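You operate a simulated robot arm through the tools that you are given. There is no shell and no other tool. Be economical: measure what you need, move in short steps, check, and stop when the job is done.

You are at the controls of a simulated two-armed robot. One attempt, no reset.

Task
Take the black ring from the open end of the counter top and leave it on the top of the low rack. Put one of the brake pads from the counter top under the job board on the battery bench. Stack the green tin from the top of the steel bench on top of the red tin. Any order will do.
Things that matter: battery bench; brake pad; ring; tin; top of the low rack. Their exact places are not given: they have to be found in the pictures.

Only the result counts: the job must be done as asked and must still hold three seconds after the hand-in. Knocking over, shifting, dropping, spilling or breaking anything else fails it.

Robot
Two 7-joint arms with two-finger grippers on one trunk, on a base that drives. Base frame: it is fixed to the floor where the robot stands at the start and does not move with it; the origin is under the middle of the robot, x ahead of it, y to its left, z up; the surface under the hand at the start is at about z = 920. Lengths are in mm, angles in degrees, forces in N, time in s.
The left shoulder is at the start at [31, 161, 1206], the right one opposite. With the tool pointing down near the work surface each hand reaches from about 260 to 720 mm from the robot's upright axis, wherever it stands, measured 20 degrees to its own side. Places, roughly: battery bench [1300, 200, 900]; tin [-1000, 1750, 1000]; top of the low rack [-1200, -2500, 900]. Payload 2.45 kg a hand.
The TCP of each hand is the grasp point between the finger pads, 26 mm short of the fingertips. In the tool frame z runs along the fingers and y along their closing line. The gripper opens to 96 mm. The gripper's body begins 69 mm behind the TCP.
Orientation is told as [roll, pitch, yaw] about the base's x, y, z axes, in that order, counted from this pose: with the fingers straight down and closing along the base's y, the tool's x points along the base's -x, its y along +y and its z along -z.

Tools
- The arms move only by the tool play_rows. It takes "left_increments", "right_increments" or both (then of equal length, played together; a hand with none holds still); each is a list of rows, each a list of 7 numbers: the turn, a rotation vector about the tool's x, y, z in units of 8 degrees (1.0 is 8 degrees), then the shift along the tool's x, y, z in units of 20 mm (1.0 is 20 mm), then the opening, from 0 (shut) to 1 (fully open). In form: [[rx, ry, rz, tx, ty, tz, grip], ...]. A call has 1 to 10 rows; each row shifts and turns the commanded pose from where the row before left it, along the tool's axes as they then stand. A call with a number of a shift or a turn outside -1 to 1 is refused whole. Rows are played at 5 a second. More than 50 mm and 8.6 degrees between two rows, or a gripper value outside its range, and nothing of the call is played. A pose out of reach is approached as far as the arm can. The call stops where the force on the tool passes 40 N (or 10 N more than at its start, if that is more) or the arm is blocked; 0.2 s more then pass. The fingers move at their own pace and stop on an object; they squeeze with about 41 N. The grip force told is the motor's: it shows also when the fingers shut on nothing. Time passes only in rows, and 0.2 s behind the last, so rows that do not move let the fingers close. It gives the time, the measured TCP pose, the force on the tool (base axes), the opening and the grip force at its end, in the units of the frame above (readings bear some noise), with the torque about the TCP (base axes, N m) and any sound that the robot's microphone picked up.
- Cameras (640 x 400 px; columns grow to the right, rows downward): "scene" is now at [78.5, -13.5, 1677.6]; the picture's right is [-0.18, -0.98, 0.00], its down [-0.78, 0.15, -0.60] and it looks along [0.59, -0.11, -0.80] (base axes); focal length 291 px, centre (320, 200). "left" rides on the left gripper at [82, -3, -98] in its tool frame; the picture's right is [0.04, 1.00, 0.00], its down [-0.73, 0.03, -0.68] and it looks along [-0.68, 0.03, 0.73] (tool axes); focal length 256 px, centre (320, 200). "right" rides on the right gripper at [82, 3, -98] in its tool frame; the picture's right is [-0.04, 1.00, 0.00], its down [-0.73, -0.03, -0.68] and it looks along [-0.68, -0.03, 0.73] (tool axes); focal length 256 px, centre (320, 200).
- grab_frame(camera): a new picture of that camera. No time passes.
- move_column(by): slides the trunk up (or, below 0, down) by that many mm; the arms and the scene camera ride with it, the base frame stays. It gives what a move gives, with no picture.
- base_move(legs): drives the robot by 1 to 6 legs, each [ahead, left, turn to the left] in mm, mm and degrees, along the robot's own axes; the way and the turn of a leg run together, so that a leg with both is an arc; at most 1500 mm and 180 degrees a leg. The arms and the cameras ride along, it lands a little off, and it stops where it bumps. It gives what a move gives.
- aim_head(pan, tilt): turns the head with the scene camera to pan (to the left, within 120 degrees either way) and tilt (down, from -29 to 69), counted from straight ahead of the robot. It gives what a move gives.
- probe_pixels(camera, pixels): for up to 12 pixels [column, row] of the newest picture of that camera ("zoom" is the newest enlarged one), the place [x, y, z] in the base frame of the surface seen there, good to about 2 mm. No time passes.
- enlarge(camera, box): a new picture of the part [left, top, right, bottom] of that camera's present view, enlarged. No time passes.
- sign_off(): hands the job in; it is judged then, once.

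Work in short steps. Measure before you move; look again where a grasp or a placing could have gone wrong, and mend it. You have 110 turns and 100 pictures in all, those below and enlarged ones among them. Open the grippers and draw the arms clear of the work before you hand the job in, unless the task says otherwise; then end with one line.

The tools are called as name(argument=value, ...) on one line, values as JSON. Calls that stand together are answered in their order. play_rows: Moves the arms, as the interface text tells. Its arguments: {"type":"object","properties":{"left_increments":{"type":"array","items":{"type":"array","items":{"type":"number"}}},"right_increments":{"type":"array","items":{"type":"array","items":{"type":"number"}}}},"required":[]} The other tools are called the same way: move_column (by) slides the trunk up or down; base_move (legs) drives the base; aim_head (pan, tilt) turns the head that bears the scene camera; grab_frame (camera) takes a picture; probe_pixels (camera, pixels) gives the place of the surface under pixels of a picture; enlarge (camera, box) takes an enlarged picture of a part of a camera's view; sign_off () hands the job in.

At the start:

```text
clock: 0.0
left_tcp_pos: [554.5, 197.2, 1216.3]
left_tcp_rot: [0.0, 0.1, -0.1]
left_contact_force: [-0.5, -0.1, 0.7]
left_ft_torque: [-0.01, -0.04, 0.0]
left_gripper_width: 96.0
left_grip_force: 0.0
right_tcp_pos: [493.7, -265.9, 1221.6]
right_tcp_rot: [0.1, 0.0, 0.0]
right_contact_force: [-0.1, 0.2, 0.1]
right_ft_torque: [-0.02, 0.01, -0.01]
right_gripper_width: 96.2
right_grip_force: 0.1
trunk travel left (down, up): [-375.0, 192.0]
robot x, y, heading: [0.6, -5.6, -0.4]
head pan, tilt: [-10.6, 52.6]
```

scene: 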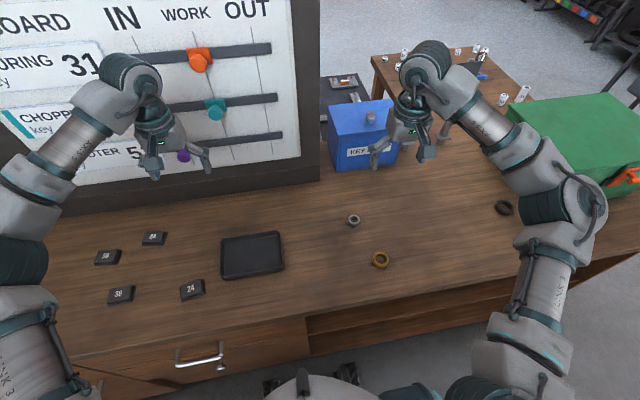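
right: 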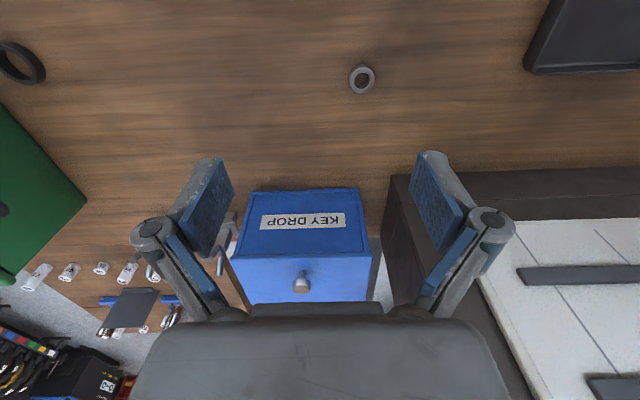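
left: 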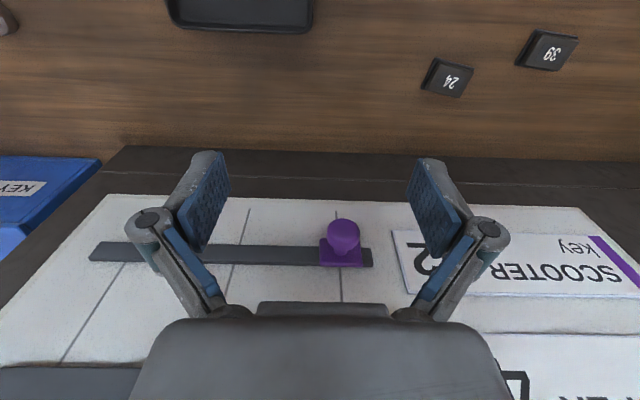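

The start picture shows four black numbered blocks (109,257), (153,238), (120,294), (191,289) and a black ring at (503,208). I enlarge and probe those.

enlarge(camera="scene", box=[60, 200, 300, 350])

probe_pixels(camera="scene", pixels=[[109, 256], [153, 237], [120, 293], [191, 288], [503, 200], [504, 209], [497, 208], [512, 209], [353, 220], [379, 260], [250, 255], [150, 330]])

aim_head(pan=-10, tilt=20)

grab_frame(camera="scene")

```text
2.67 times, centred on (180, 275) of scene
```

zoom: 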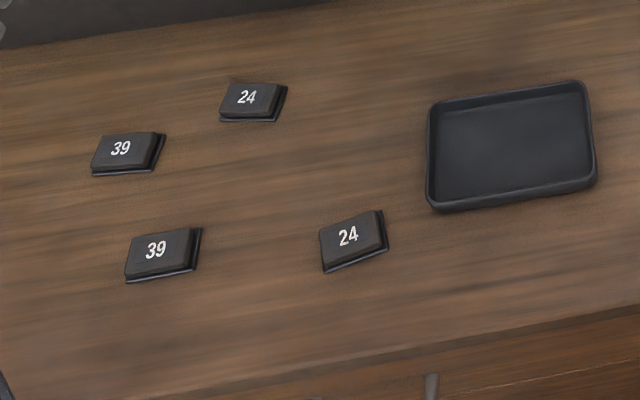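

```text
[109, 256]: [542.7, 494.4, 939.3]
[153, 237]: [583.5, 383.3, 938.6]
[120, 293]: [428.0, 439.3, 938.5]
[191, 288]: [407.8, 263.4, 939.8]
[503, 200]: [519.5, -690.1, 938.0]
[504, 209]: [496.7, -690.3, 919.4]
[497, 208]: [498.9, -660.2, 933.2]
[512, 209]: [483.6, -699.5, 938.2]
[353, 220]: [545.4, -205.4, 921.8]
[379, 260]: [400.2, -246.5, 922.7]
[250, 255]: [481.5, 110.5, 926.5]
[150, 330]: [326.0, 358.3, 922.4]
```

```text
clock: 1.0
left_tcp_pos: [551.6, 199.6, 1218.4]
left_tcp_rot: [0.0, -0.2, 0.0]
left_contact_force: [0.0, -0.3, -0.5]
left_ft_torque: [-0.02, 0.02, 0.02]
left_gripper_width: 96.0
left_grip_force: 0.1
right_tcp_pos: [491.5, -265.2, 1222.9]
right_tcp_rot: [0.1, -0.3, 0.0]
right_contact_force: [0.3, -0.1, -0.3]
right_ft_torque: [0.01, -0.04, 0.0]
right_gripper_width: 95.9
right_grip_force: 0.1
trunk travel left (down, up): [-375.0, 192.0]
robot x, y, heading: [0.2, 3.7, -0.2]
head pan, tilt: [-10.0, 20.0]
```

```text
95 pictures are left
```

scene: 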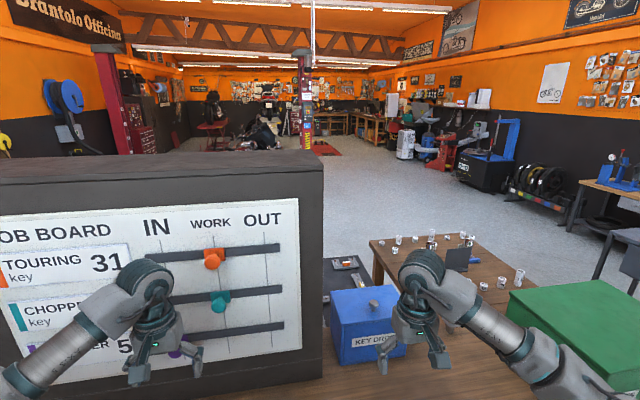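

The battery bench is hidden behind the job board, maybe the dark surface at (345,270). I look around to know the room.

aim_head(pan=-110, tilt=25)

grab_frame(camera="scene")

aim_head(pan=115, tilt=25)

grab_frame(camera="scene")

aim_head(pan=60, tilt=25)

grab_frame(camera="scene")

aim_head(pan=-55, tilt=30)

grab_frame(camera="scene")

```text
clock: 2.7
left_tcp_pos: [550.8, 199.1, 1219.0]
left_tcp_rot: [0.0, -0.1, 0.1]
left_contact_force: [0.1, 0.1, 0.2]
left_ft_torque: [0.0, 0.01, -0.01]
left_gripper_width: 96.0
left_grip_force: 0.0
right_tcp_pos: [490.4, -264.6, 1223.4]
right_tcp_rot: [0.1, -0.2, -0.1]
right_contact_force: [-0.1, -0.3, -0.5]
right_ft_torque: [-0.02, 0.01, 0.03]
right_gripper_width: 96.2
right_grip_force: 0.1
trunk travel left (down, up): [-375.0, 192.0]
robot x, y, heading: [0.3, -0.8, -0.2]
head pan, tilt: [-110.0, 25.0]
```

```text
94 pictures are left
```

scene: 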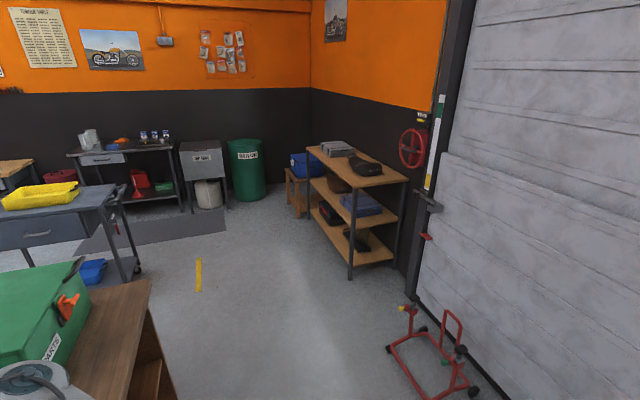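

```text
clock: 6.0
left_tcp_pos: [550.9, 199.9, 1218.3]
left_tcp_rot: [0.0, -0.1, -0.1]
left_contact_force: [0.9, 0.2, 0.0]
left_ft_torque: [0.03, 0.05, 0.03]
left_gripper_width: 96.3
left_grip_force: 0.1
right_tcp_pos: [490.6, -265.7, 1223.6]
right_tcp_rot: [0.2, -0.2, -0.1]
right_contact_force: [-0.6, 0.4, 0.0]
right_ft_torque: [0.02, 0.0, 0.01]
right_gripper_width: 96.0
right_grip_force: 0.0
trunk travel left (down, up): [-375.0, 192.0]
robot x, y, heading: [2.6, 1.0, -0.2]
head pan, tilt: [115.0, 25.0]
```

```text
93 pictures are left
```

scene: 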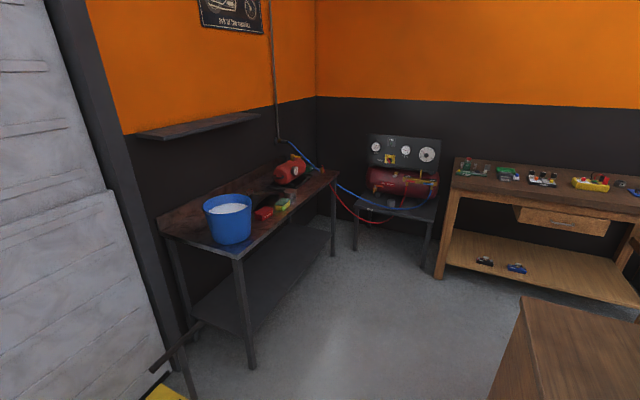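

```text
clock: 7.2
left_tcp_pos: [551.8, 199.0, 1217.8]
left_tcp_rot: [0.1, -0.2, 0.0]
left_contact_force: [-0.6, 0.5, 0.4]
left_ft_torque: [-0.02, -0.02, 0.01]
left_gripper_width: 96.2
left_grip_force: 0.0
right_tcp_pos: [490.4, -265.2, 1223.0]
right_tcp_rot: [0.2, -0.2, 0.0]
right_contact_force: [0.1, 0.5, -0.1]
right_ft_torque: [0.0, -0.01, 0.0]
right_gripper_width: 96.0
right_grip_force: 0.1
trunk travel left (down, up): [-375.0, 192.0]
robot x, y, heading: [1.8, 3.0, -0.1]
head pan, tilt: [60.0, 25.0]
```

```text
92 pictures are left
```

scene: 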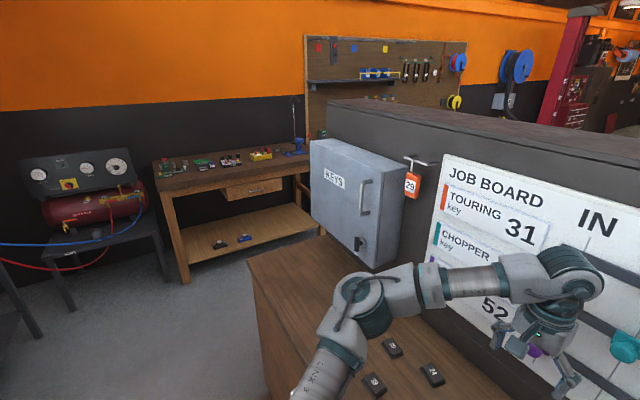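

```text
clock: 9.1
left_tcp_pos: [552.6, 198.8, 1218.0]
left_tcp_rot: [0.0, -0.1, 0.0]
left_contact_force: [-0.4, 0.0, -0.9]
left_ft_torque: [-0.01, -0.02, -0.03]
left_gripper_width: 96.1
left_grip_force: 0.0
right_tcp_pos: [489.9, -265.2, 1223.6]
right_tcp_rot: [0.1, -0.2, 0.0]
right_contact_force: [0.7, -0.3, 0.2]
right_ft_torque: [0.01, 0.03, 0.01]
right_gripper_width: 95.9
right_grip_force: 0.0
trunk travel left (down, up): [-375.0, 192.0]
robot x, y, heading: [-1.8, -3.2, 0.1]
head pan, tilt: [-55.0, 30.0]
```

```text
91 pictures are left
```

scene: 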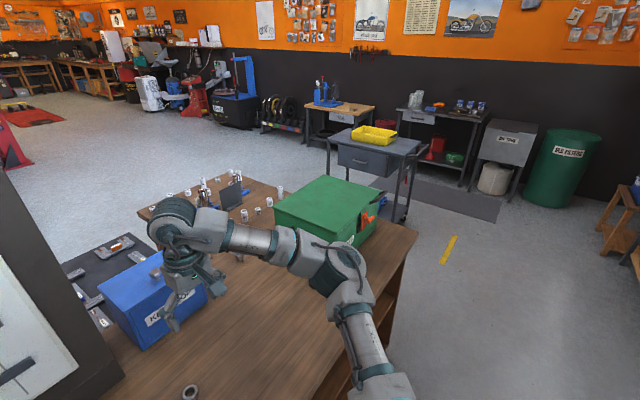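

The steel bench with red and green tins, the low rack and the counter are found. First I take brake pad "24" near (408,263) with the left hand: moving above it and lowering to about z 1060.

play_rows(left_increments=[[0, 0, 0, 0.725, 0.32, 0.75, 1], [0, 0, 0, 0.725, 0.32, 0.75, 1], [0, 0, 0, 0.725, 0.32, 0.75, 1], [0, 0, 0, 0.725, 0.32, 0.75, 1], [0, 0, 0, 0.725, 0.32, 0.75, 1], [0, 0, 0, 0.725, 0.32, 0.75, 1], [0, 0, 0, 0.725, 0.32, 0.75, 1], [0, 0, 0, 0.725, 0.32, 0.75, 1], [0, 0, 0, 0.725, 0.32, 0.75, 1], [0, 0, 0, 0.725, 0.32, 0.75, 1]])

grab_frame(camera="left")

```text
clock: 11.3
left_tcp_pos: [406.4, 265.4, 1067.9]
left_tcp_rot: [-0.1, -0.2, -0.1]
left_contact_force: [0.0, 0.1, 0.9]
left_ft_torque: [-0.01, 0.01, 0.02]
left_gripper_width: 96.2
left_grip_force: 0.0
right_tcp_pos: [490.9, -264.2, 1224.3]
right_tcp_rot: [0.1, -0.2, 0.0]
right_contact_force: [0.0, 1.0, 0.1]
right_ft_torque: [-0.02, 0.0, 0.02]
right_gripper_width: 96.0
right_grip_force: 0.1
trunk travel left (down, up): [-375.0, 192.0]
robot x, y, heading: [1.2, -1.2, -0.1]
head pan, tilt: [-55.0, 30.0]
```

```text
90 pictures are left
```

left: 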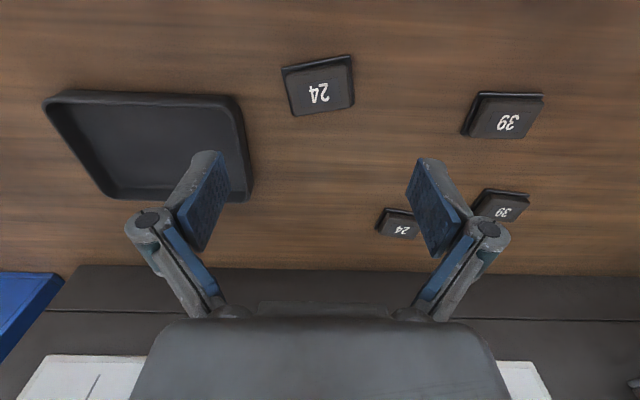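

The pad shows at (318,86), slightly turned. I probe its corners.

probe_pixels(camera="left", pixels=[[318, 88], [284, 75], [292, 113], [352, 102], [349, 62], [353, 80], [288, 95], [320, 108], [316, 68], [282, 67], [350, 55]])

enlarge(camera="left", box=[240, 30, 400, 130])

```text
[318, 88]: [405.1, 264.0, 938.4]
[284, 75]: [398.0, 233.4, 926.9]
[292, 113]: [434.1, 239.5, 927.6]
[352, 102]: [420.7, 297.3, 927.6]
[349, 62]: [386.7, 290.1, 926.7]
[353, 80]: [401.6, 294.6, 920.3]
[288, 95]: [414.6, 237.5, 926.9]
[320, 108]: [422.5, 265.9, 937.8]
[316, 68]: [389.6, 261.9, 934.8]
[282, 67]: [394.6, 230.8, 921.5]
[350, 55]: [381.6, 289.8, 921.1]
```

```text
4.00 times, centred on (320, 80) of left
```

zoom: 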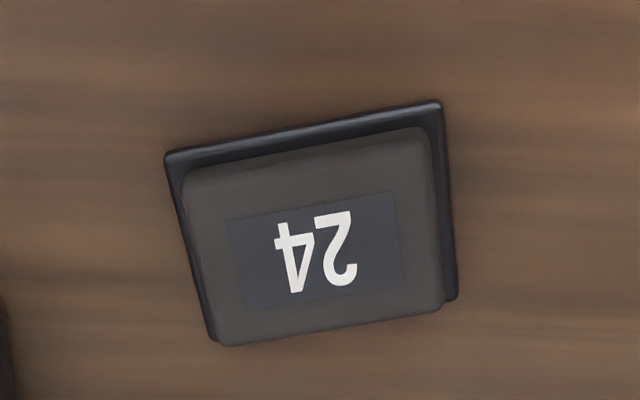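

Pad centre is about (408.5,265), long axis yawed +11°, about 60 mm long. I turn the left hand and go down to z≈949, then close.

play_rows(left_increments=[[0, 0, -0.71, -0.1, 0, 0.9, 1], [0, 0, -0.7, 0, 0, 0.9, 1], [0, 0, 0, 0, 0, 0.9, 1], [0, 0, 0, 0, 0, 0.9, 1], [0, 0, 0, 0, 0, 0.9, 1], [0, 0, 0, 0, 0, 0.9, 1], [0, 0, 0, 0, 0, 0.5, 1]])

play_rows(left_increments=[[0, 0, 0, 0, 0, 0, 0], [0, 0, 0, 0, 0, 0, 0], [0, 0, 0, 0, 0, 0, 0]])

grab_frame(camera="left")

```text
clock: 12.9
left_tcp_pos: [407.6, 263.6, 949.8]
left_tcp_rot: [0.1, -0.1, 11.2]
left_contact_force: [0.6, 0.0, 0.2]
left_ft_torque: [-0.02, 0.0, -0.02]
left_gripper_width: 95.9
left_grip_force: 0.1
right_tcp_pos: [491.6, -263.8, 1223.3]
right_tcp_rot: [0.1, -0.2, 0.0]
right_contact_force: [0.5, 0.3, -0.7]
right_ft_torque: [0.0, 0.0, 0.04]
right_gripper_width: 96.1
right_grip_force: 0.1
trunk travel left (down, up): [-375.0, 192.0]
robot x, y, heading: [-0.9, -1.4, -0.1]
head pan, tilt: [-55.0, 30.0]
```

```text
clock: 13.7
left_tcp_pos: [409.8, 263.6, 949.5]
left_tcp_rot: [0.0, 0.0, 11.3]
left_contact_force: [1.5, 0.0, 4.6]
left_ft_torque: [0.26, -0.07, -0.08]
left_gripper_width: 53.6
left_grip_force: 40.7
right_tcp_pos: [491.4, -264.5, 1223.5]
right_tcp_rot: [-0.1, -0.2, -0.1]
right_contact_force: [0.0, 0.5, 0.3]
right_ft_torque: [0.02, -0.02, 0.02]
right_gripper_width: 96.3
right_grip_force: 0.1
trunk travel left (down, up): [-375.0, 192.0]
robot x, y, heading: [-2.8, -1.6, 0.0]
head pan, tilt: [-55.0, 30.0]
```

```text
88 pictures are left
```

left: 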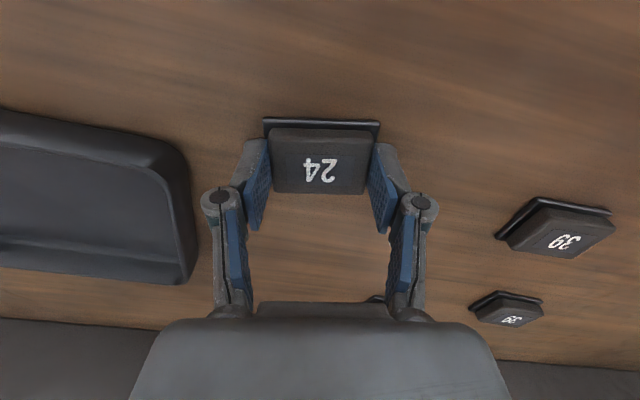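

The pad is gripped (53.6 mm). I lift it and square the yaw, then strafe 420 mm right toward the ring.

play_rows(left_increments=[[0, 0, 0, 0, 0, -1, 0], [0, 0, 0, 0, 0, -1, 0], [0, 0, 0, 0, 0, -1, 0], [0, 0, 0, 0, 0, -1, 0], [0, 0, 0, 0, 0, -1, 0], [0, 0, 0, 0, 0, -1, 0], [0, 0, 0, 0, 0, -1, 0], [0, 0, 0.7, 0, 0, -1, 0], [0, 0, 0.7, 0, 0, -1, 0], [0, 0, 0, 0, 0, -1, 0]])

base_move(legs=[[0, -420, 0]])

grab_frame(camera="right")

aim_head(pan=-20, tilt=45)

grab_frame(camera="scene")

```text
clock: 15.9
left_tcp_pos: [406.7, 263.0, 1152.3]
left_tcp_rot: [0.0, -0.1, 0.1]
left_contact_force: [0.0, -0.2, -1.6]
left_ft_torque: [0.0, 0.0, -0.04]
left_gripper_width: 53.5
left_grip_force: 40.7
right_tcp_pos: [490.5, -264.3, 1224.2]
right_tcp_rot: [0.1, -0.2, 0.0]
right_contact_force: [0.0, 0.0, 0.5]
right_ft_torque: [0.02, -0.05, -0.01]
right_gripper_width: 95.8
right_grip_force: 0.0
trunk travel left (down, up): [-375.0, 192.0]
robot x, y, heading: [1.5, 0.5, -0.2]
head pan, tilt: [-55.0, 30.0]
```

```text
clock: 18.5
left_tcp_pos: [409.1, -156.1, 1150.5]
left_tcp_rot: [-0.1, -0.1, -0.1]
left_contact_force: [0.5, -0.4, -1.7]
left_ft_torque: [0.02, 0.0, 0.01]
left_gripper_width: 53.2
left_grip_force: 41.1
right_tcp_pos: [489.1, -683.9, 1224.2]
right_tcp_rot: [-0.1, -0.2, -0.3]
right_contact_force: [-0.6, -0.3, -1.1]
right_ft_torque: [0.01, 0.02, 0.01]
right_gripper_width: 95.9
right_grip_force: 0.1
trunk travel left (down, up): [-375.0, 192.0]
robot x, y, heading: [1.2, -416.3, -0.3]
head pan, tilt: [-55.0, 30.0]
```

```text
87 pictures are left
```

right: 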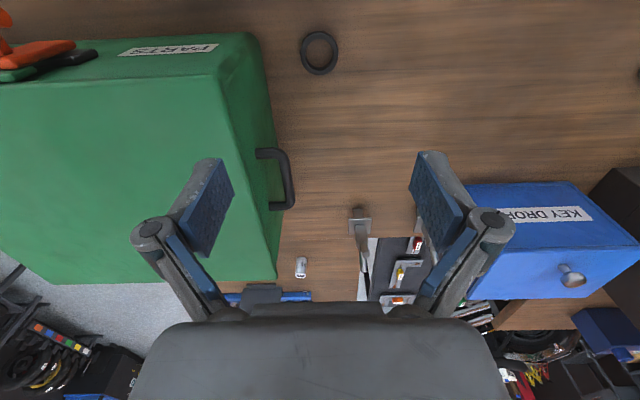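

```text
clock: 19.5
left_tcp_pos: [405.6, -162.3, 1153.2]
left_tcp_rot: [0.1, -0.2, -0.3]
left_contact_force: [0.7, -0.6, -0.7]
left_ft_torque: [0.01, -0.03, -0.02]
left_gripper_width: 53.2
left_grip_force: 40.7
right_tcp_pos: [484.5, -691.1, 1226.6]
right_tcp_rot: [0.1, -0.4, -0.1]
right_contact_force: [-0.7, -0.3, 0.2]
right_ft_torque: [0.0, 0.02, -0.03]
right_gripper_width: 95.9
right_grip_force: 0.0
trunk travel left (down, up): [-375.0, 192.0]
robot x, y, heading: [-1.5, -424.1, -0.5]
head pan, tilt: [-20.0, 45.0]
```

```text
86 pictures are left
```

scene: 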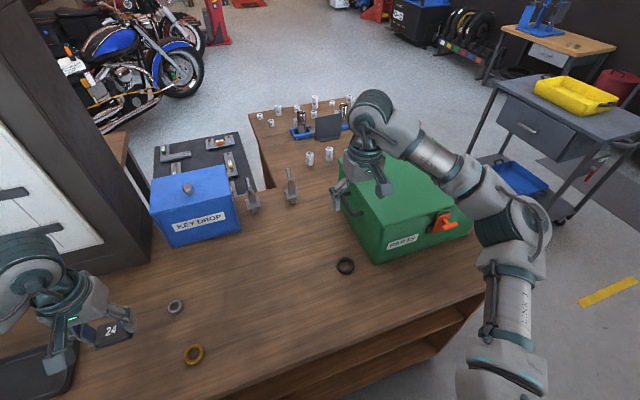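

The ring is at (319,53) in the right picture, the green case to its −y side. I probe the ring and the case edge.

probe_pixels(camera="right", pixels=[[304, 53], [334, 53], [319, 36], [319, 70], [319, 53], [290, 150], [288, 190], [245, 60], [262, 100], [290, 170], [360, 215]])

enlarge(camera="scene", box=[290, 230, 410, 305])

```text
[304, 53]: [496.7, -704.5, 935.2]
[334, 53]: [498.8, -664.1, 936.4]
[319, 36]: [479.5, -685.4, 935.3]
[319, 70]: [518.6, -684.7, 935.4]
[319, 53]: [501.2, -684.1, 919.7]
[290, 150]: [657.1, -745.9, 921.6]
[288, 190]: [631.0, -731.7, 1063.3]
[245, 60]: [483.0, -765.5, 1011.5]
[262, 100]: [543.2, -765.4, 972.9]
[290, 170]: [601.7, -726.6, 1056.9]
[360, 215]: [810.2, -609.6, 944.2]
```

```text
5.33 times, centred on (350, 268) of scene
```

zoom: 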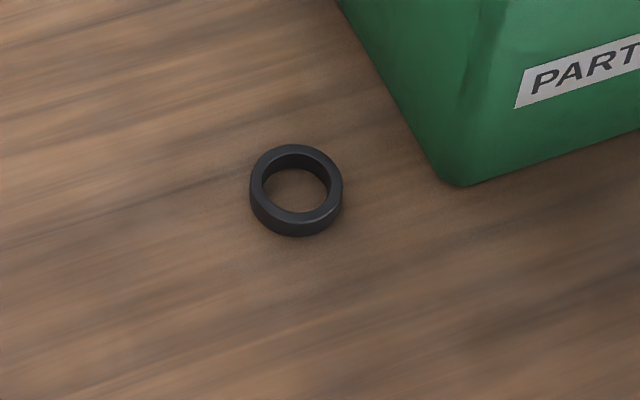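

Ring centre is (498.5,−684.5), outer ≈46 mm; case edge at y −765 is clear. I descend with the gripper at 0.75 opening in two stages.

play_rows(right_increments=[[0, 0, 0, -0.35, 0.16, 0.9, 0.75], [0, 0, 0, -0.35, 0.17, 0.9, 0.75], [0, 0, 0, 0, 0, 0.9, 0.75], [0, 0, 0, 0, 0, 0.9, 0.75], [0, 0, 0, 0, 0, 0.9, 0.75], [0, 0, 0, 0, 0, 0.9, 0.75], [0, 0, 0, 0, 0, 0.9, 0.75], [0, 0, 0, 0, 0, 0.9, 0.75], [0, 0, 0, 0, 0, 0.9, 0.75], [0, 0, 0, 0, 0, 0.9, 0.75]])

grab_frame(camera="right")

probe_pixels(camera="right", pixels=[[320, 100]])

```text
clock: 21.7
left_tcp_pos: [405.5, -160.8, 1153.3]
left_tcp_rot: [0.0, -0.1, -0.1]
left_contact_force: [0.1, -0.4, -1.0]
left_ft_torque: [0.02, 0.01, 0.03]
left_gripper_width: 53.3
left_grip_force: 41.6
right_tcp_pos: [501.3, -683.2, 1045.2]
right_tcp_rot: [0.2, -0.4, -0.2]
right_contact_force: [1.1, 0.0, 0.7]
right_ft_torque: [-0.02, 0.04, 0.02]
right_gripper_width: 71.8
right_grip_force: 0.1
trunk travel left (down, up): [-375.0, 192.0]
robot x, y, heading: [-0.5, -421.3, -0.2]
head pan, tilt: [-20.0, 45.0]
```

```text
84 pictures are left
```

right: 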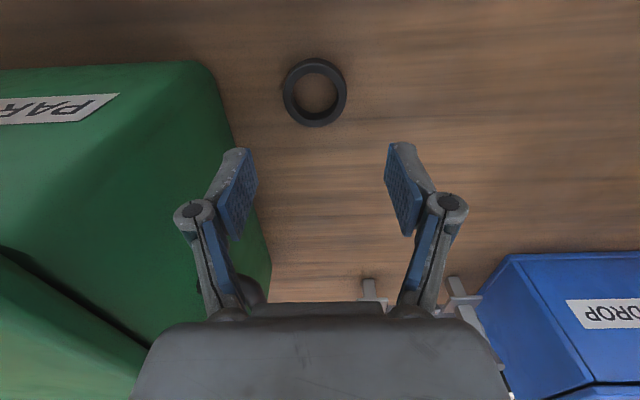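

```text
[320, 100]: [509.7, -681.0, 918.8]
```

The hand is over the ring; I go down to z≈947 and close.

play_rows(right_increments=[[0, 0, 0, 0.12, -0.05, 0.95, 0.75], [0, 0, 0, 0, 0, 0.95, 0.75], [0, 0, 0, 0, 0, 0.95, 0.75], [0, 0, 0, 0, 0, 0.95, 0.75], [0, 0, 0, 0, 0, 0.95, 0.75], [0, 0, 0, 0, 0, 0.15, 0.75], [0, 0, 0, 0, 0, 0, 0], [0, 0, 0, 0, 0, 0, 0], [0, 0, 0, 0, 0, 0, 0]])

grab_frame(camera="right")

```text
clock: 23.7
left_tcp_pos: [405.4, -160.6, 1153.2]
left_tcp_rot: [0.1, -0.2, -0.1]
left_contact_force: [0.2, 0.0, -0.7]
left_ft_torque: [0.01, 0.01, 0.0]
left_gripper_width: 53.2
left_grip_force: 41.3
right_tcp_pos: [499.9, -682.6, 946.9]
right_tcp_rot: [0.0, -0.4, -0.2]
right_contact_force: [0.4, -0.8, 2.3]
right_ft_torque: [0.0, -0.03, -0.02]
right_gripper_width: 51.0
right_grip_force: 40.9
trunk travel left (down, up): [-375.0, 192.0]
robot x, y, heading: [2.0, -419.4, -0.1]
head pan, tilt: [-20.0, 45.0]
```

```text
83 pictures are left
```

right: 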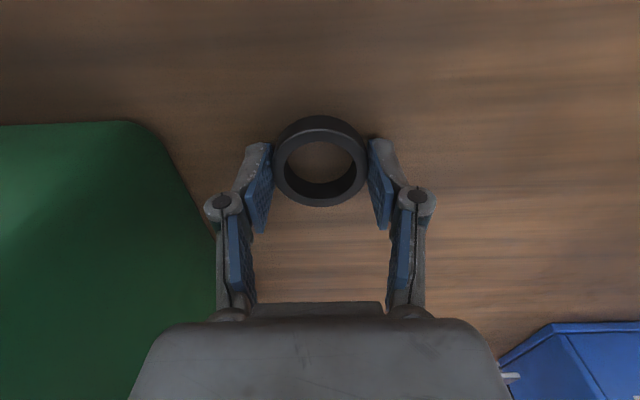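

The ring is gripped at 51 mm. I lift it 260 mm, then probe what lies behind the board in the last scene picture.

play_rows(right_increments=[[0, 0, 0, 0, 0, -1, 0], [0, 0, 0, 0, 0, -1, 0], [0, 0, 0, 0, 0, -1, 0], [0, 0, 0, 0, 0, -1, 0], [0, 0, 0, 0, 0, -1, 0], [0, 0, 0, 0, 0, -1, 0], [0, 0, 0, 0, 0, -1, 0], [0, 0, 0, 0, 0, -1, 0], [0, 0, 0, 0, 0, -1, 0], [0, 0, 0, 0, 0, -1, 0]])

grab_frame(camera="scene")

probe_pixels(camera="scene", pixels=[[170, 175], [230, 135], [240, 150], [160, 150], [125, 150], [270, 140], [255, 115], [340, 110], [490, 280], [420, 355], [200, 100], [390, 160]])

```text
clock: 25.9
left_tcp_pos: [404.9, -160.8, 1154.3]
left_tcp_rot: [0.0, -0.2, -0.1]
left_contact_force: [-0.6, 0.0, -1.5]
left_ft_torque: [0.01, -0.05, 0.0]
left_gripper_width: 53.4
left_grip_force: 40.6
right_tcp_pos: [497.5, -682.4, 1148.0]
right_tcp_rot: [0.1, -0.4, -0.3]
right_contact_force: [0.2, -1.0, -2.1]
right_ft_torque: [0.04, 0.02, -0.04]
right_gripper_width: 51.2
right_grip_force: 40.7
trunk travel left (down, up): [-375.0, 192.0]
robot x, y, heading: [1.6, -417.3, -0.2]
head pan, tilt: [-20.0, 45.0]
```

```text
82 pictures are left
```

scene: 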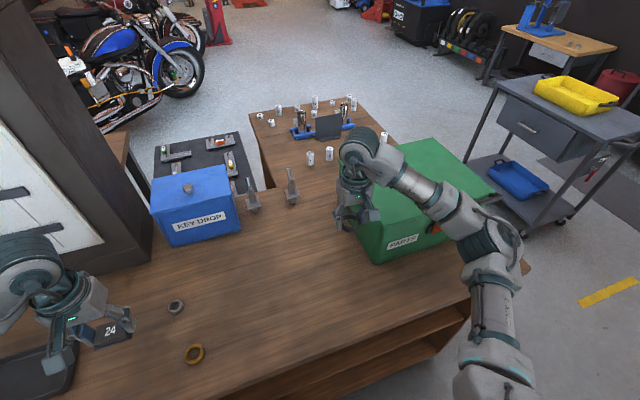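

```text
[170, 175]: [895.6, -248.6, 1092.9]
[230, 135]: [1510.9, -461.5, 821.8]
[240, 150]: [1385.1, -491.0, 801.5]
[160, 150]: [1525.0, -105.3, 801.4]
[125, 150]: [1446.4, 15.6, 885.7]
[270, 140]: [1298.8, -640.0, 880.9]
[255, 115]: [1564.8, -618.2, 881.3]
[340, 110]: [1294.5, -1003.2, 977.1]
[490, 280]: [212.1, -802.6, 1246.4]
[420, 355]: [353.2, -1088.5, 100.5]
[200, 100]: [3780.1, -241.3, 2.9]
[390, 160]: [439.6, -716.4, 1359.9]
```

The wing of the counter is to the right; the battery bench (z≈886 at (1446,16)) lies behind the board. I back off and drive to the left end to see the way around there.

base_move(legs=[[-250, 0, 0], [0, 1450, 0]])

aim_head(pan=0, tilt=35)

grab_frame(camera="scene")

```text
clock: 34.6
left_tcp_pos: [153.3, 1308.0, 1152.4]
left_tcp_rot: [0.0, -0.3, 0.2]
left_contact_force: [0.7, 0.1, -1.1]
left_ft_torque: [0.01, -0.04, -0.01]
left_gripper_width: 53.4
left_grip_force: 41.1
right_tcp_pos: [250.3, 786.1, 1146.2]
right_tcp_rot: [0.1, -0.3, 0.1]
right_contact_force: [-0.3, 0.5, 0.2]
right_ft_torque: [0.02, 0.0, 0.01]
right_gripper_width: 51.2
right_grip_force: 40.3
trunk travel left (down, up): [-375.0, 192.0]
robot x, y, heading: [-244.9, 1046.1, 0.2]
head pan, tilt: [-20.0, 45.0]
```

```text
clock: 35.5
left_tcp_pos: [150.9, 1307.9, 1154.1]
left_tcp_rot: [0.2, -0.3, 0.2]
left_contact_force: [-0.3, -0.2, -1.2]
left_ft_torque: [0.04, 0.02, -0.01]
left_gripper_width: 53.2
left_grip_force: 41.1
right_tcp_pos: [246.3, 786.7, 1148.3]
right_tcp_rot: [0.0, -0.5, 0.0]
right_contact_force: [-1.0, 0.0, -1.3]
right_ft_torque: [-0.01, -0.01, -0.01]
right_gripper_width: 51.4
right_grip_force: 40.9
trunk travel left (down, up): [-375.0, 192.0]
robot x, y, heading: [-249.5, 1046.9, 0.1]
head pan, tilt: [0.0, 35.0]
```

```text
81 pictures are left
```

scene: 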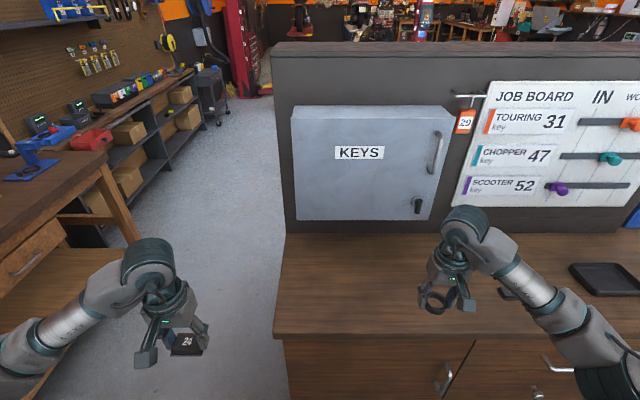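

A passage is on the left of the counter. I probe its width and the benches.

probe_pixels(camera="scene", pixels=[[272, 330], [280, 240], [288, 200], [290, 110], [272, 90], [135, 235], [110, 150], [200, 130], [190, 75], [150, 330], [40, 370], [240, 150]])

```text
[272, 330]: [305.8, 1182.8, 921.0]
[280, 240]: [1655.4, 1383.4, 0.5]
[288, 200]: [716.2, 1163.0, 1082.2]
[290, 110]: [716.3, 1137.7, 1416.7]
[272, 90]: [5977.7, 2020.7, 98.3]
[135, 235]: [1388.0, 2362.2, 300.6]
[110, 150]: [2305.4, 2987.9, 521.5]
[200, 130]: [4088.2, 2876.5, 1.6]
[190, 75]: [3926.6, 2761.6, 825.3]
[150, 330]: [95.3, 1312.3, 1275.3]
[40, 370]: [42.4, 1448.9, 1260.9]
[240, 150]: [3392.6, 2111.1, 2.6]
```

The passage spans y≈1185 to ≈2200. Before strafing I check the left side for obstacles.

aim_head(pan=90, tilt=40)

grab_frame(camera="scene")

probe_pixels(camera="scene", pixels=[[320, 200], [100, 200], [150, 250], [400, 200], [500, 200], [560, 300], [200, 150], [300, 150], [320, 300], [50, 300]])

```text
clock: 37.1
left_tcp_pos: [151.1, 1308.4, 1153.5]
left_tcp_rot: [0.0, -0.5, 0.2]
left_contact_force: [0.0, 0.4, -2.1]
left_ft_torque: [-0.01, 0.02, 0.03]
left_gripper_width: 53.1
left_grip_force: 41.1
right_tcp_pos: [246.5, 786.2, 1148.4]
right_tcp_rot: [0.1, -0.5, 0.1]
right_contact_force: [0.3, 0.7, -0.2]
right_ft_torque: [0.0, -0.02, -0.03]
right_gripper_width: 51.3
right_grip_force: 41.5
trunk travel left (down, up): [-375.0, 192.0]
robot x, y, heading: [-251.1, 1045.3, 0.1]
head pan, tilt: [90.0, 40.0]
```

```text
80 pictures are left
```

scene: 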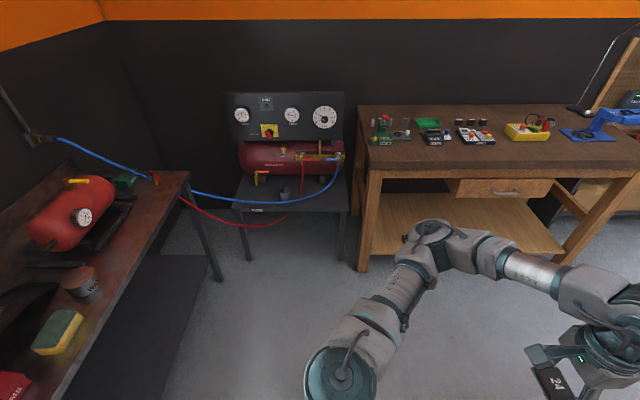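

```text
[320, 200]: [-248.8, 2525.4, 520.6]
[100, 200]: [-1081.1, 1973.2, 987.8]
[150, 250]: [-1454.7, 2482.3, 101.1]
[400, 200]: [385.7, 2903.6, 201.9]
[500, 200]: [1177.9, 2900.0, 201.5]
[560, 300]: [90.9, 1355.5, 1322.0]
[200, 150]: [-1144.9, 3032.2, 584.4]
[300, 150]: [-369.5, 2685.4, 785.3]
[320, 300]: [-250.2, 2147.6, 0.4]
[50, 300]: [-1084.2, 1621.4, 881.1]
```

Floor is open to y≈2400. I strafe left 700 and drive ahead 1500, then look right for the battery bench.

base_move(legs=[[0, 700, 0], [1500, 0, 0]])

aim_head(pan=-80, tilt=35)

grab_frame(camera="scene")

```text
clock: 48.0
left_tcp_pos: [1650.8, 2022.7, 1152.6]
left_tcp_rot: [-0.2, -0.3, 0.7]
left_contact_force: [-0.3, 0.9, -0.2]
left_ft_torque: [-0.05, -0.02, -0.02]
left_gripper_width: 53.4
left_grip_force: 41.5
right_tcp_pos: [1748.4, 1502.5, 1150.4]
right_tcp_rot: [-0.2, -0.4, 0.5]
right_contact_force: [0.1, 0.5, -0.6]
right_ft_torque: [-0.1, 0.0, -0.02]
right_gripper_width: 51.3
right_grip_force: 40.9
trunk travel left (down, up): [-375.0, 192.0]
robot x, y, heading: [1251.8, 1752.8, 0.3]
head pan, tilt: [90.0, 40.0]
```

```text
clock: 50.6
left_tcp_pos: [1648.3, 2015.3, 1155.8]
left_tcp_rot: [0.1, -0.6, 0.7]
left_contact_force: [-0.6, 0.3, -1.1]
left_ft_torque: [-0.01, 0.0, 0.03]
left_gripper_width: 53.1
left_grip_force: 40.8
right_tcp_pos: [1745.2, 1493.9, 1148.4]
right_tcp_rot: [0.2, -0.7, 0.4]
right_contact_force: [-0.8, 1.0, -0.9]
right_ft_torque: [-0.05, 0.02, 0.01]
right_gripper_width: 51.3
right_grip_force: 41.0
trunk travel left (down, up): [-375.0, 192.0]
robot x, y, heading: [1254.2, 1748.5, 0.0]
head pan, tilt: [-80.0, 35.0]
```

```text
79 pictures are left
```

scene: 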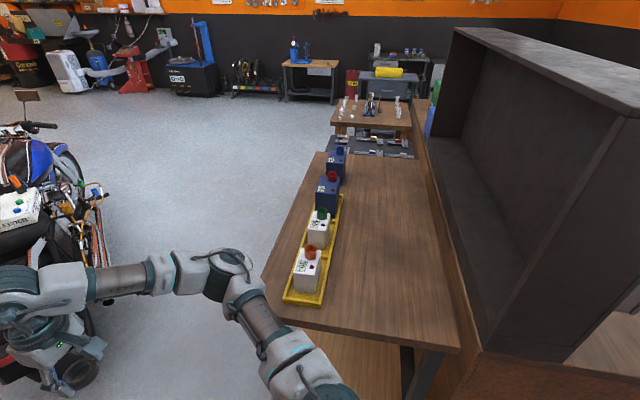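

The battery bench with batteries on a yellow tray is seen; its right half (380,260) is free. I probe it.

probe_pixels(camera="scene", pixels=[[265, 282], [455, 345], [370, 270], [380, 310], [318, 155], [425, 200], [345, 195], [322, 298], [285, 298], [305, 245], [360, 320], [380, 390]])

```text
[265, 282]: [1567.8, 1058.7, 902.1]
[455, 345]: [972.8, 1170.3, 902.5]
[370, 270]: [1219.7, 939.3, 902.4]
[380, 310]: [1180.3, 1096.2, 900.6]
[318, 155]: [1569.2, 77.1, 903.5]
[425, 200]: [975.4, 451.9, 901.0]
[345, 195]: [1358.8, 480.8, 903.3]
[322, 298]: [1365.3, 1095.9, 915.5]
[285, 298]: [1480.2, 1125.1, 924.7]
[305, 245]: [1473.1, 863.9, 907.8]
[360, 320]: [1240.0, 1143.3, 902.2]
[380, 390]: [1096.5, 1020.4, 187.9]
```

Bench top is z≈902, x 973–1568, y 70–1165; free spot about (1230,1050). First I pull the right hand back and up so that it stays clear of the board, then turn right 120°.

play_rows(right_increments=[[0, 0, 0, 0.8, 0, -0.6, 0], [0, 0, 0, 0.8, 0, -0.6, 0], [0, 0, 0, 0.8, 0, -0.6, 0], [0, 0, 0, 0.8, 0, -0.6, 0], [0, 0, 0, 0.8, 0, -0.6, 0], [0, 0, 0, 0.8, 0, -0.6, 0], [0, 0, 0, 0.8, 0, -0.6, 0], [0, 0, 0, 0.8, 0, -0.6, 0], [0, 0, 0, 0.8, 0, -0.6, 0]])

base_move(legs=[[0, 0, -120]])

aim_head(pan=0, tilt=45)

grab_frame(camera="scene")

```text
clock: 52.6
left_tcp_pos: [1647.2, 2014.9, 1157.3]
left_tcp_rot: [0.0, -0.6, 0.6]
left_contact_force: [-0.8, -0.8, -0.9]
left_ft_torque: [0.01, -0.03, 0.0]
left_gripper_width: 53.8
left_grip_force: 40.9
right_tcp_pos: [1599.4, 1492.8, 1258.0]
right_tcp_rot: [0.2, -0.7, 0.5]
right_contact_force: [-0.2, -0.4, -0.6]
right_ft_torque: [-0.02, -0.02, -0.01]
right_gripper_width: 51.1
right_grip_force: 41.4
trunk travel left (down, up): [-375.0, 192.0]
robot x, y, heading: [1249.3, 1748.9, 0.5]
head pan, tilt: [-80.0, 35.0]
```

```text
clock: 58.0
left_tcp_pos: [1278.7, 1276.1, 1156.1]
left_tcp_rot: [0.2, -0.7, -119.6]
left_contact_force: [-0.5, -0.5, -0.4]
left_ft_torque: [0.02, 0.01, -0.02]
left_gripper_width: 53.3
left_grip_force: 41.0
right_tcp_pos: [850.4, 1579.8, 1255.8]
right_tcp_rot: [0.2, -0.7, -119.6]
right_contact_force: [0.0, 0.0, -0.9]
right_ft_torque: [0.03, 0.03, 0.0]
right_gripper_width: 50.9
right_grip_force: 40.7
trunk travel left (down, up): [-375.0, 192.0]
robot x, y, heading: [1251.3, 1752.3, -119.7]
head pan, tilt: [-80.0, 35.0]
```

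```text
clock: 59.5
left_tcp_pos: [1280.0, 1278.9, 1157.3]
left_tcp_rot: [0.0, -0.7, -119.7]
left_contact_force: [0.3, -0.2, -1.3]
left_ft_torque: [-0.03, 0.01, -0.01]
left_gripper_width: 53.0
left_grip_force: 41.1
right_tcp_pos: [851.7, 1582.2, 1258.5]
right_tcp_rot: [0.2, -0.7, -119.6]
right_contact_force: [1.0, -0.1, -1.3]
right_ft_torque: [0.01, -0.01, 0.0]
right_gripper_width: 51.2
right_grip_force: 41.1
trunk travel left (down, up): [-375.0, 192.0]
robot x, y, heading: [1252.5, 1755.6, -119.9]
head pan, tilt: [0.0, 45.0]
```

```text
78 pictures are left
```

scene: 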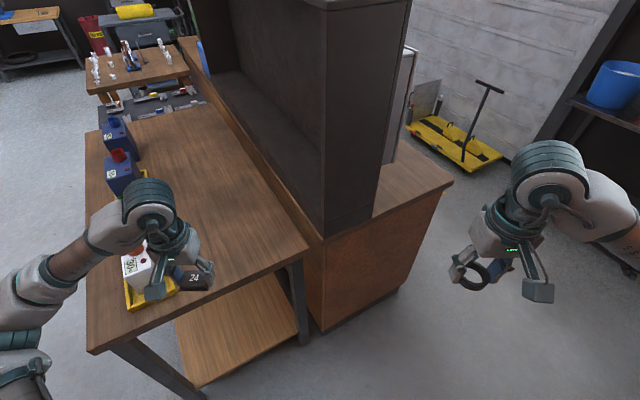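

The left hand needs (−60,−235) to be over the free spot (1220,1045). The base does it: 233 ahead, 65 left.

base_move(legs=[[233, 65, 0]])

grab_frame(camera="left")

probe_pixels(camera="left", pixels=[[320, 40], [320, 100], [100, 100], [520, 100], [420, 60]])

```text
clock: 61.3
left_tcp_pos: [1225.1, 1047.1, 1157.5]
left_tcp_rot: [0.1, -0.9, -119.5]
left_contact_force: [-0.1, 0.5, -1.2]
left_ft_torque: [0.04, -0.04, 0.01]
left_gripper_width: 53.1
left_grip_force: 41.1
right_tcp_pos: [795.6, 1351.9, 1258.1]
right_tcp_rot: [0.0, -0.8, -119.6]
right_contact_force: [0.5, 0.7, -1.7]
right_ft_torque: [0.02, -0.02, 0.04]
right_gripper_width: 51.3
right_grip_force: 41.2
trunk travel left (down, up): [-375.0, 192.0]
robot x, y, heading: [1193.7, 1514.8, -119.8]
head pan, tilt: [0.0, 45.0]
```

```text
77 pictures are left
```

left: 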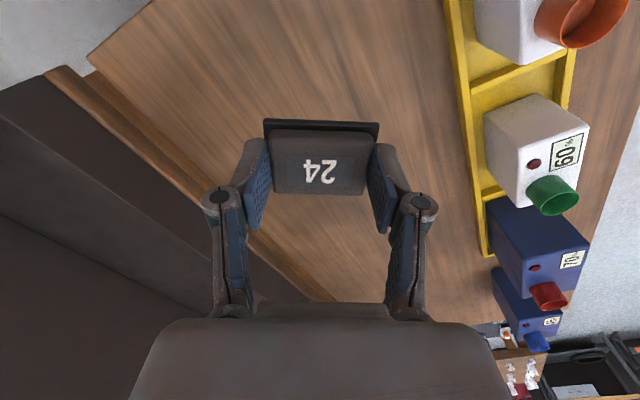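

```text
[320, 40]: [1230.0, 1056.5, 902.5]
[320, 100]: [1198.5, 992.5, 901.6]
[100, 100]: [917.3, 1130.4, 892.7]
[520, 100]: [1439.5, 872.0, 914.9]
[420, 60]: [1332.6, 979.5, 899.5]
```

The pad is over clear bench surface (z 902). I lower 200 mm first, then the rest.

play_rows(left_increments=[[0, 0, 0, 0, 0, 1, 0], [0, 0, 0, 0, 0, 1, 0], [0, 0, 0, 0, 0, 1, 0], [0, 0, 0, 0, 0, 1, 0], [0, 0, 0, 0, 0, 1, 0], [0, 0, 0, 0, 0, 1, 0], [0, 0, 0, 0, 0, 1, 0], [0, 0, 0, 0, 0, 1, 0], [0, 0, 0, 0, 0, 1, 0], [0, 0, 0, 0, 0, 0, 0]])

grab_frame(camera="left")

```text
clock: 63.5
left_tcp_pos: [1224.6, 1045.5, 978.3]
left_tcp_rot: [0.1, -0.9, -119.5]
left_contact_force: [-1.5, 0.1, -1.1]
left_ft_torque: [-0.02, -0.02, 0.03]
left_gripper_width: 53.2
left_grip_force: 41.1
right_tcp_pos: [795.3, 1352.0, 1258.1]
right_tcp_rot: [0.2, -0.9, -119.5]
right_contact_force: [1.0, 0.4, -1.1]
right_ft_torque: [0.01, 0.01, 0.02]
right_gripper_width: 51.0
right_grip_force: 40.3
trunk travel left (down, up): [-375.0, 192.0]
robot x, y, heading: [1196.3, 1519.0, -119.7]
head pan, tilt: [0.0, 45.0]
```

```text
76 pictures are left
```

left: 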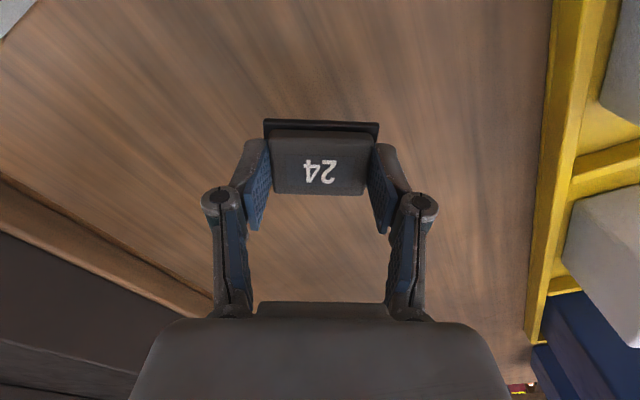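

I lower to z≈932 gently.

play_rows(left_increments=[[0, 0, 0, 0, 0, 0.8, 0], [0, 0, 0, 0, 0, 0.8, 0], [0, 0, 0, 0, 0, 0.4, 0], [0, 0, 0, 0, 0, 0.25, 0], [0, 0, 0, 0, 0, 0, 0]])

```text
clock: 64.7
left_tcp_pos: [1223.7, 1044.1, 932.5]
left_tcp_rot: [0.0, -0.8, -119.5]
left_contact_force: [0.7, -1.0, -0.3]
left_ft_torque: [-0.01, -0.04, 0.03]
left_gripper_width: 53.2
left_grip_force: 41.1
right_tcp_pos: [796.1, 1350.9, 1258.9]
right_tcp_rot: [0.3, -0.9, -119.6]
right_contact_force: [0.6, -0.4, -0.8]
right_ft_torque: [-0.04, 0.02, -0.03]
right_gripper_width: 51.2
right_grip_force: 41.3
trunk travel left (down, up): [-375.0, 192.0]
robot x, y, heading: [1195.9, 1519.0, -119.9]
head pan, tilt: [0.0, 45.0]
```

Almost touching (force still about −0.3). I feel down slowly by a few mm more.

play_rows(left_increments=[[0, 0, 0, 0, 0, 0.08, 0], [0, 0, 0, 0, 0, 0.08, 0], [0, 0, 0, 0, 0, 0, 0]])

```text
clock: 65.5
left_tcp_pos: [1223.4, 1044.5, 931.8]
left_tcp_rot: [0.2, -1.0, -119.6]
left_contact_force: [2.9, -1.3, 18.4]
left_ft_torque: [0.44, -0.06, -0.06]
left_gripper_width: 53.5
left_grip_force: 41.7
right_tcp_pos: [796.2, 1352.8, 1260.1]
right_tcp_rot: [0.2, -1.0, -119.6]
right_contact_force: [1.3, -0.8, -0.9]
right_ft_torque: [-0.01, 0.0, 0.01]
right_gripper_width: 51.5
right_grip_force: 41.0
trunk travel left (down, up): [-375.0, 192.0]
robot x, y, heading: [1190.0, 1520.3, -119.6]
head pan, tilt: [0.0, 45.0]
```

Contact at 18 N. I open and lift away.

play_rows(left_increments=[[0, 0, 0, 0, 0, -0.05, 0.6], [0, 0, 0, 0, 0, 0, 0.8], [0, 0, 0, 0, 0, 0, 0.8], [0, 0, 0, 0, 0, -0.7, 0.8], [0, 0, 0, 0, 0, -0.9, 0.8], [0, 0, 0, 0, 0, -0.9, 0.8], [0, 0, 0, 0, 0, -1, 0.8], [0, 0, 0, 0, 0, -1, 0.8], [0, 0, 0, 0, 0, -1, 0.8], [0, 0, 0, 0, 0, -1, 0.8]])

play_rows(left_increments=[[0, 0, 0, 0, 0, -1, 0.8], [0, 0, 0, 0, 0, -1, 0.8], [0, 0, 0, 0, 0, -1, 0.8], [0, 0, 0, 0, 0, -1, 0.8], [0, 0, 0, 0.5, 0, -1, 0.8], [0, 0, 0, 0.5, 0, -1, 0.8], [0, 0, 0, 0.5, 0, -1, 0.8]])

grab_frame(camera="left")

```text
clock: 67.7
left_tcp_pos: [1222.9, 1047.3, 1060.4]
left_tcp_rot: [0.1, -0.8, -119.6]
left_contact_force: [0.0, 1.4, -1.4]
left_ft_torque: [0.0, 0.03, 0.0]
left_gripper_width: 76.6
left_grip_force: 0.0
right_tcp_pos: [795.5, 1351.0, 1258.4]
right_tcp_rot: [0.3, -0.8, -119.5]
right_contact_force: [-0.2, 0.2, -1.8]
right_ft_torque: [0.0, -0.01, 0.01]
right_gripper_width: 51.1
right_grip_force: 40.4
trunk travel left (down, up): [-375.0, 192.0]
robot x, y, heading: [1192.4, 1521.8, -119.7]
head pan, tilt: [0.0, 45.0]
```

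```text
clock: 69.3
left_tcp_pos: [1240.6, 1075.0, 1201.2]
left_tcp_rot: [0.1, -0.8, -119.5]
left_contact_force: [0.1, 0.3, -0.6]
left_ft_torque: [-0.04, 0.02, 0.0]
left_gripper_width: 76.8
left_grip_force: 0.1
right_tcp_pos: [795.5, 1351.6, 1258.6]
right_tcp_rot: [0.3, -0.9, -119.5]
right_contact_force: [-0.2, -0.3, -0.9]
right_ft_torque: [-0.04, 0.0, -0.02]
right_gripper_width: 51.1
right_grip_force: 40.5
trunk travel left (down, up): [-375.0, 192.0]
robot x, y, heading: [1194.2, 1519.4, -119.8]
head pan, tilt: [0.0, 45.0]
```

```text
75 pictures are left
```

left: 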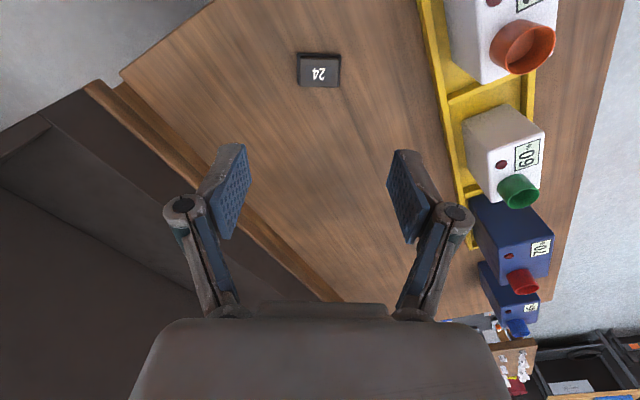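

The brake pad lies flat on the bench. Now I back off, turn to face −x and drive to the steel bench.

base_move(legs=[[-200, -115, 0], [0, 0, -60], [1350, 0, 0]])

aim_head(pan=0, tilt=40)

grab_frame(camera="scene")

```text
clock: 80.0
left_tcp_pos: [-513.0, 1484.0, 1201.3]
left_tcp_rot: [0.2, -0.9, -179.5]
left_contact_force: [0.0, 0.2, 0.2]
left_ft_torque: [-0.01, 0.01, -0.02]
left_gripper_width: 76.8
left_grip_force: 0.1
right_tcp_pos: [-494.5, 2007.5, 1257.5]
right_tcp_rot: [0.4, -0.8, -179.7]
right_contact_force: [-0.1, 0.8, -1.6]
right_ft_torque: [-0.01, -0.02, 0.01]
right_gripper_width: 51.1
right_grip_force: 40.7
trunk travel left (down, up): [-375.0, 192.0]
robot x, y, heading: [-148.4, 1741.0, -179.6]
head pan, tilt: [0.0, 45.0]
```

```text
clock: 80.7
left_tcp_pos: [-509.9, 1484.3, 1200.9]
left_tcp_rot: [0.3, -1.0, -179.6]
left_contact_force: [-0.1, -0.8, -1.2]
left_ft_torque: [-0.01, 0.0, -0.01]
left_gripper_width: 76.8
left_grip_force: 0.0
right_tcp_pos: [-491.5, 2007.6, 1257.8]
right_tcp_rot: [0.3, -1.0, -179.7]
right_contact_force: [-0.8, 0.0, -1.9]
right_ft_torque: [-0.01, 0.0, 0.03]
right_gripper_width: 51.3
right_grip_force: 40.5
trunk travel left (down, up): [-375.0, 192.0]
robot x, y, heading: [-149.2, 1742.9, -179.6]
head pan, tilt: [0.0, 40.0]
```

```text
74 pictures are left
```

scene: 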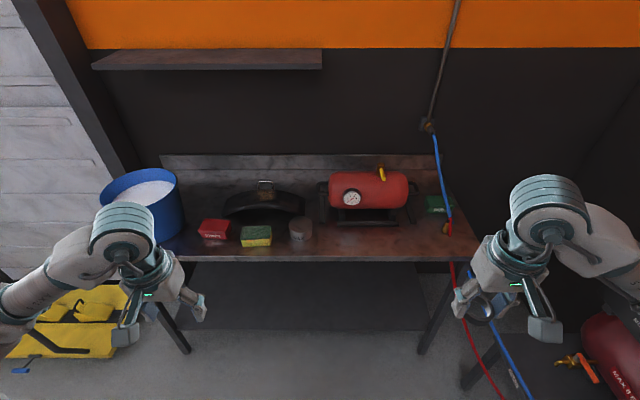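

The red tin is at (214,229), a sponge at (256,235), and a green object at (438,204) near the hoses. I enlarge and probe.

enlarge(camera="scene", box=[150, 160, 310, 260])

probe_pixels(camera="scene", pixels=[[214, 226], [213, 235], [256, 232], [300, 228], [438, 204], [440, 212], [450, 200], [445, 228], [320, 255], [230, 200], [370, 215], [155, 240]])

enlarge(camera="scene", box=[380, 150, 500, 250])

```text
4.00 times, centred on (230, 210) of scene
```

zoom: 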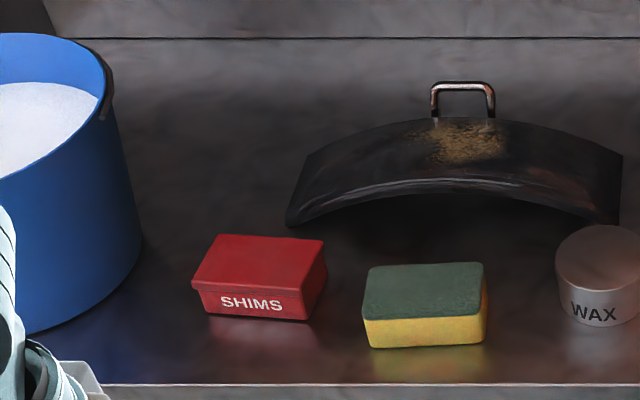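

```text
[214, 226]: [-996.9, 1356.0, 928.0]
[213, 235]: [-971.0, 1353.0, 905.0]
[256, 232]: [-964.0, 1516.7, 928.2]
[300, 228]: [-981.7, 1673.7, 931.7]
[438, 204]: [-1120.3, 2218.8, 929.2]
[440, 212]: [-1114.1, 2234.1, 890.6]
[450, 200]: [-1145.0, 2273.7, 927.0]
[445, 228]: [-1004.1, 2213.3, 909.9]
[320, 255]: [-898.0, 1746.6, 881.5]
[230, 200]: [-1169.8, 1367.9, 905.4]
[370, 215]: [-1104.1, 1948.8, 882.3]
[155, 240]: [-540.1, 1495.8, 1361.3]
```

```text
4.00 times, centred on (440, 200) of scene
```

zoom: 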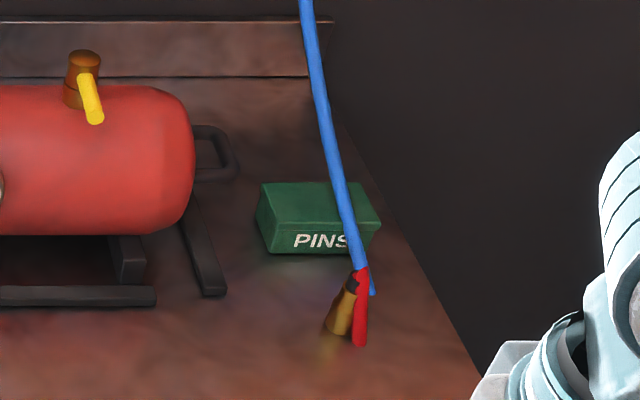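

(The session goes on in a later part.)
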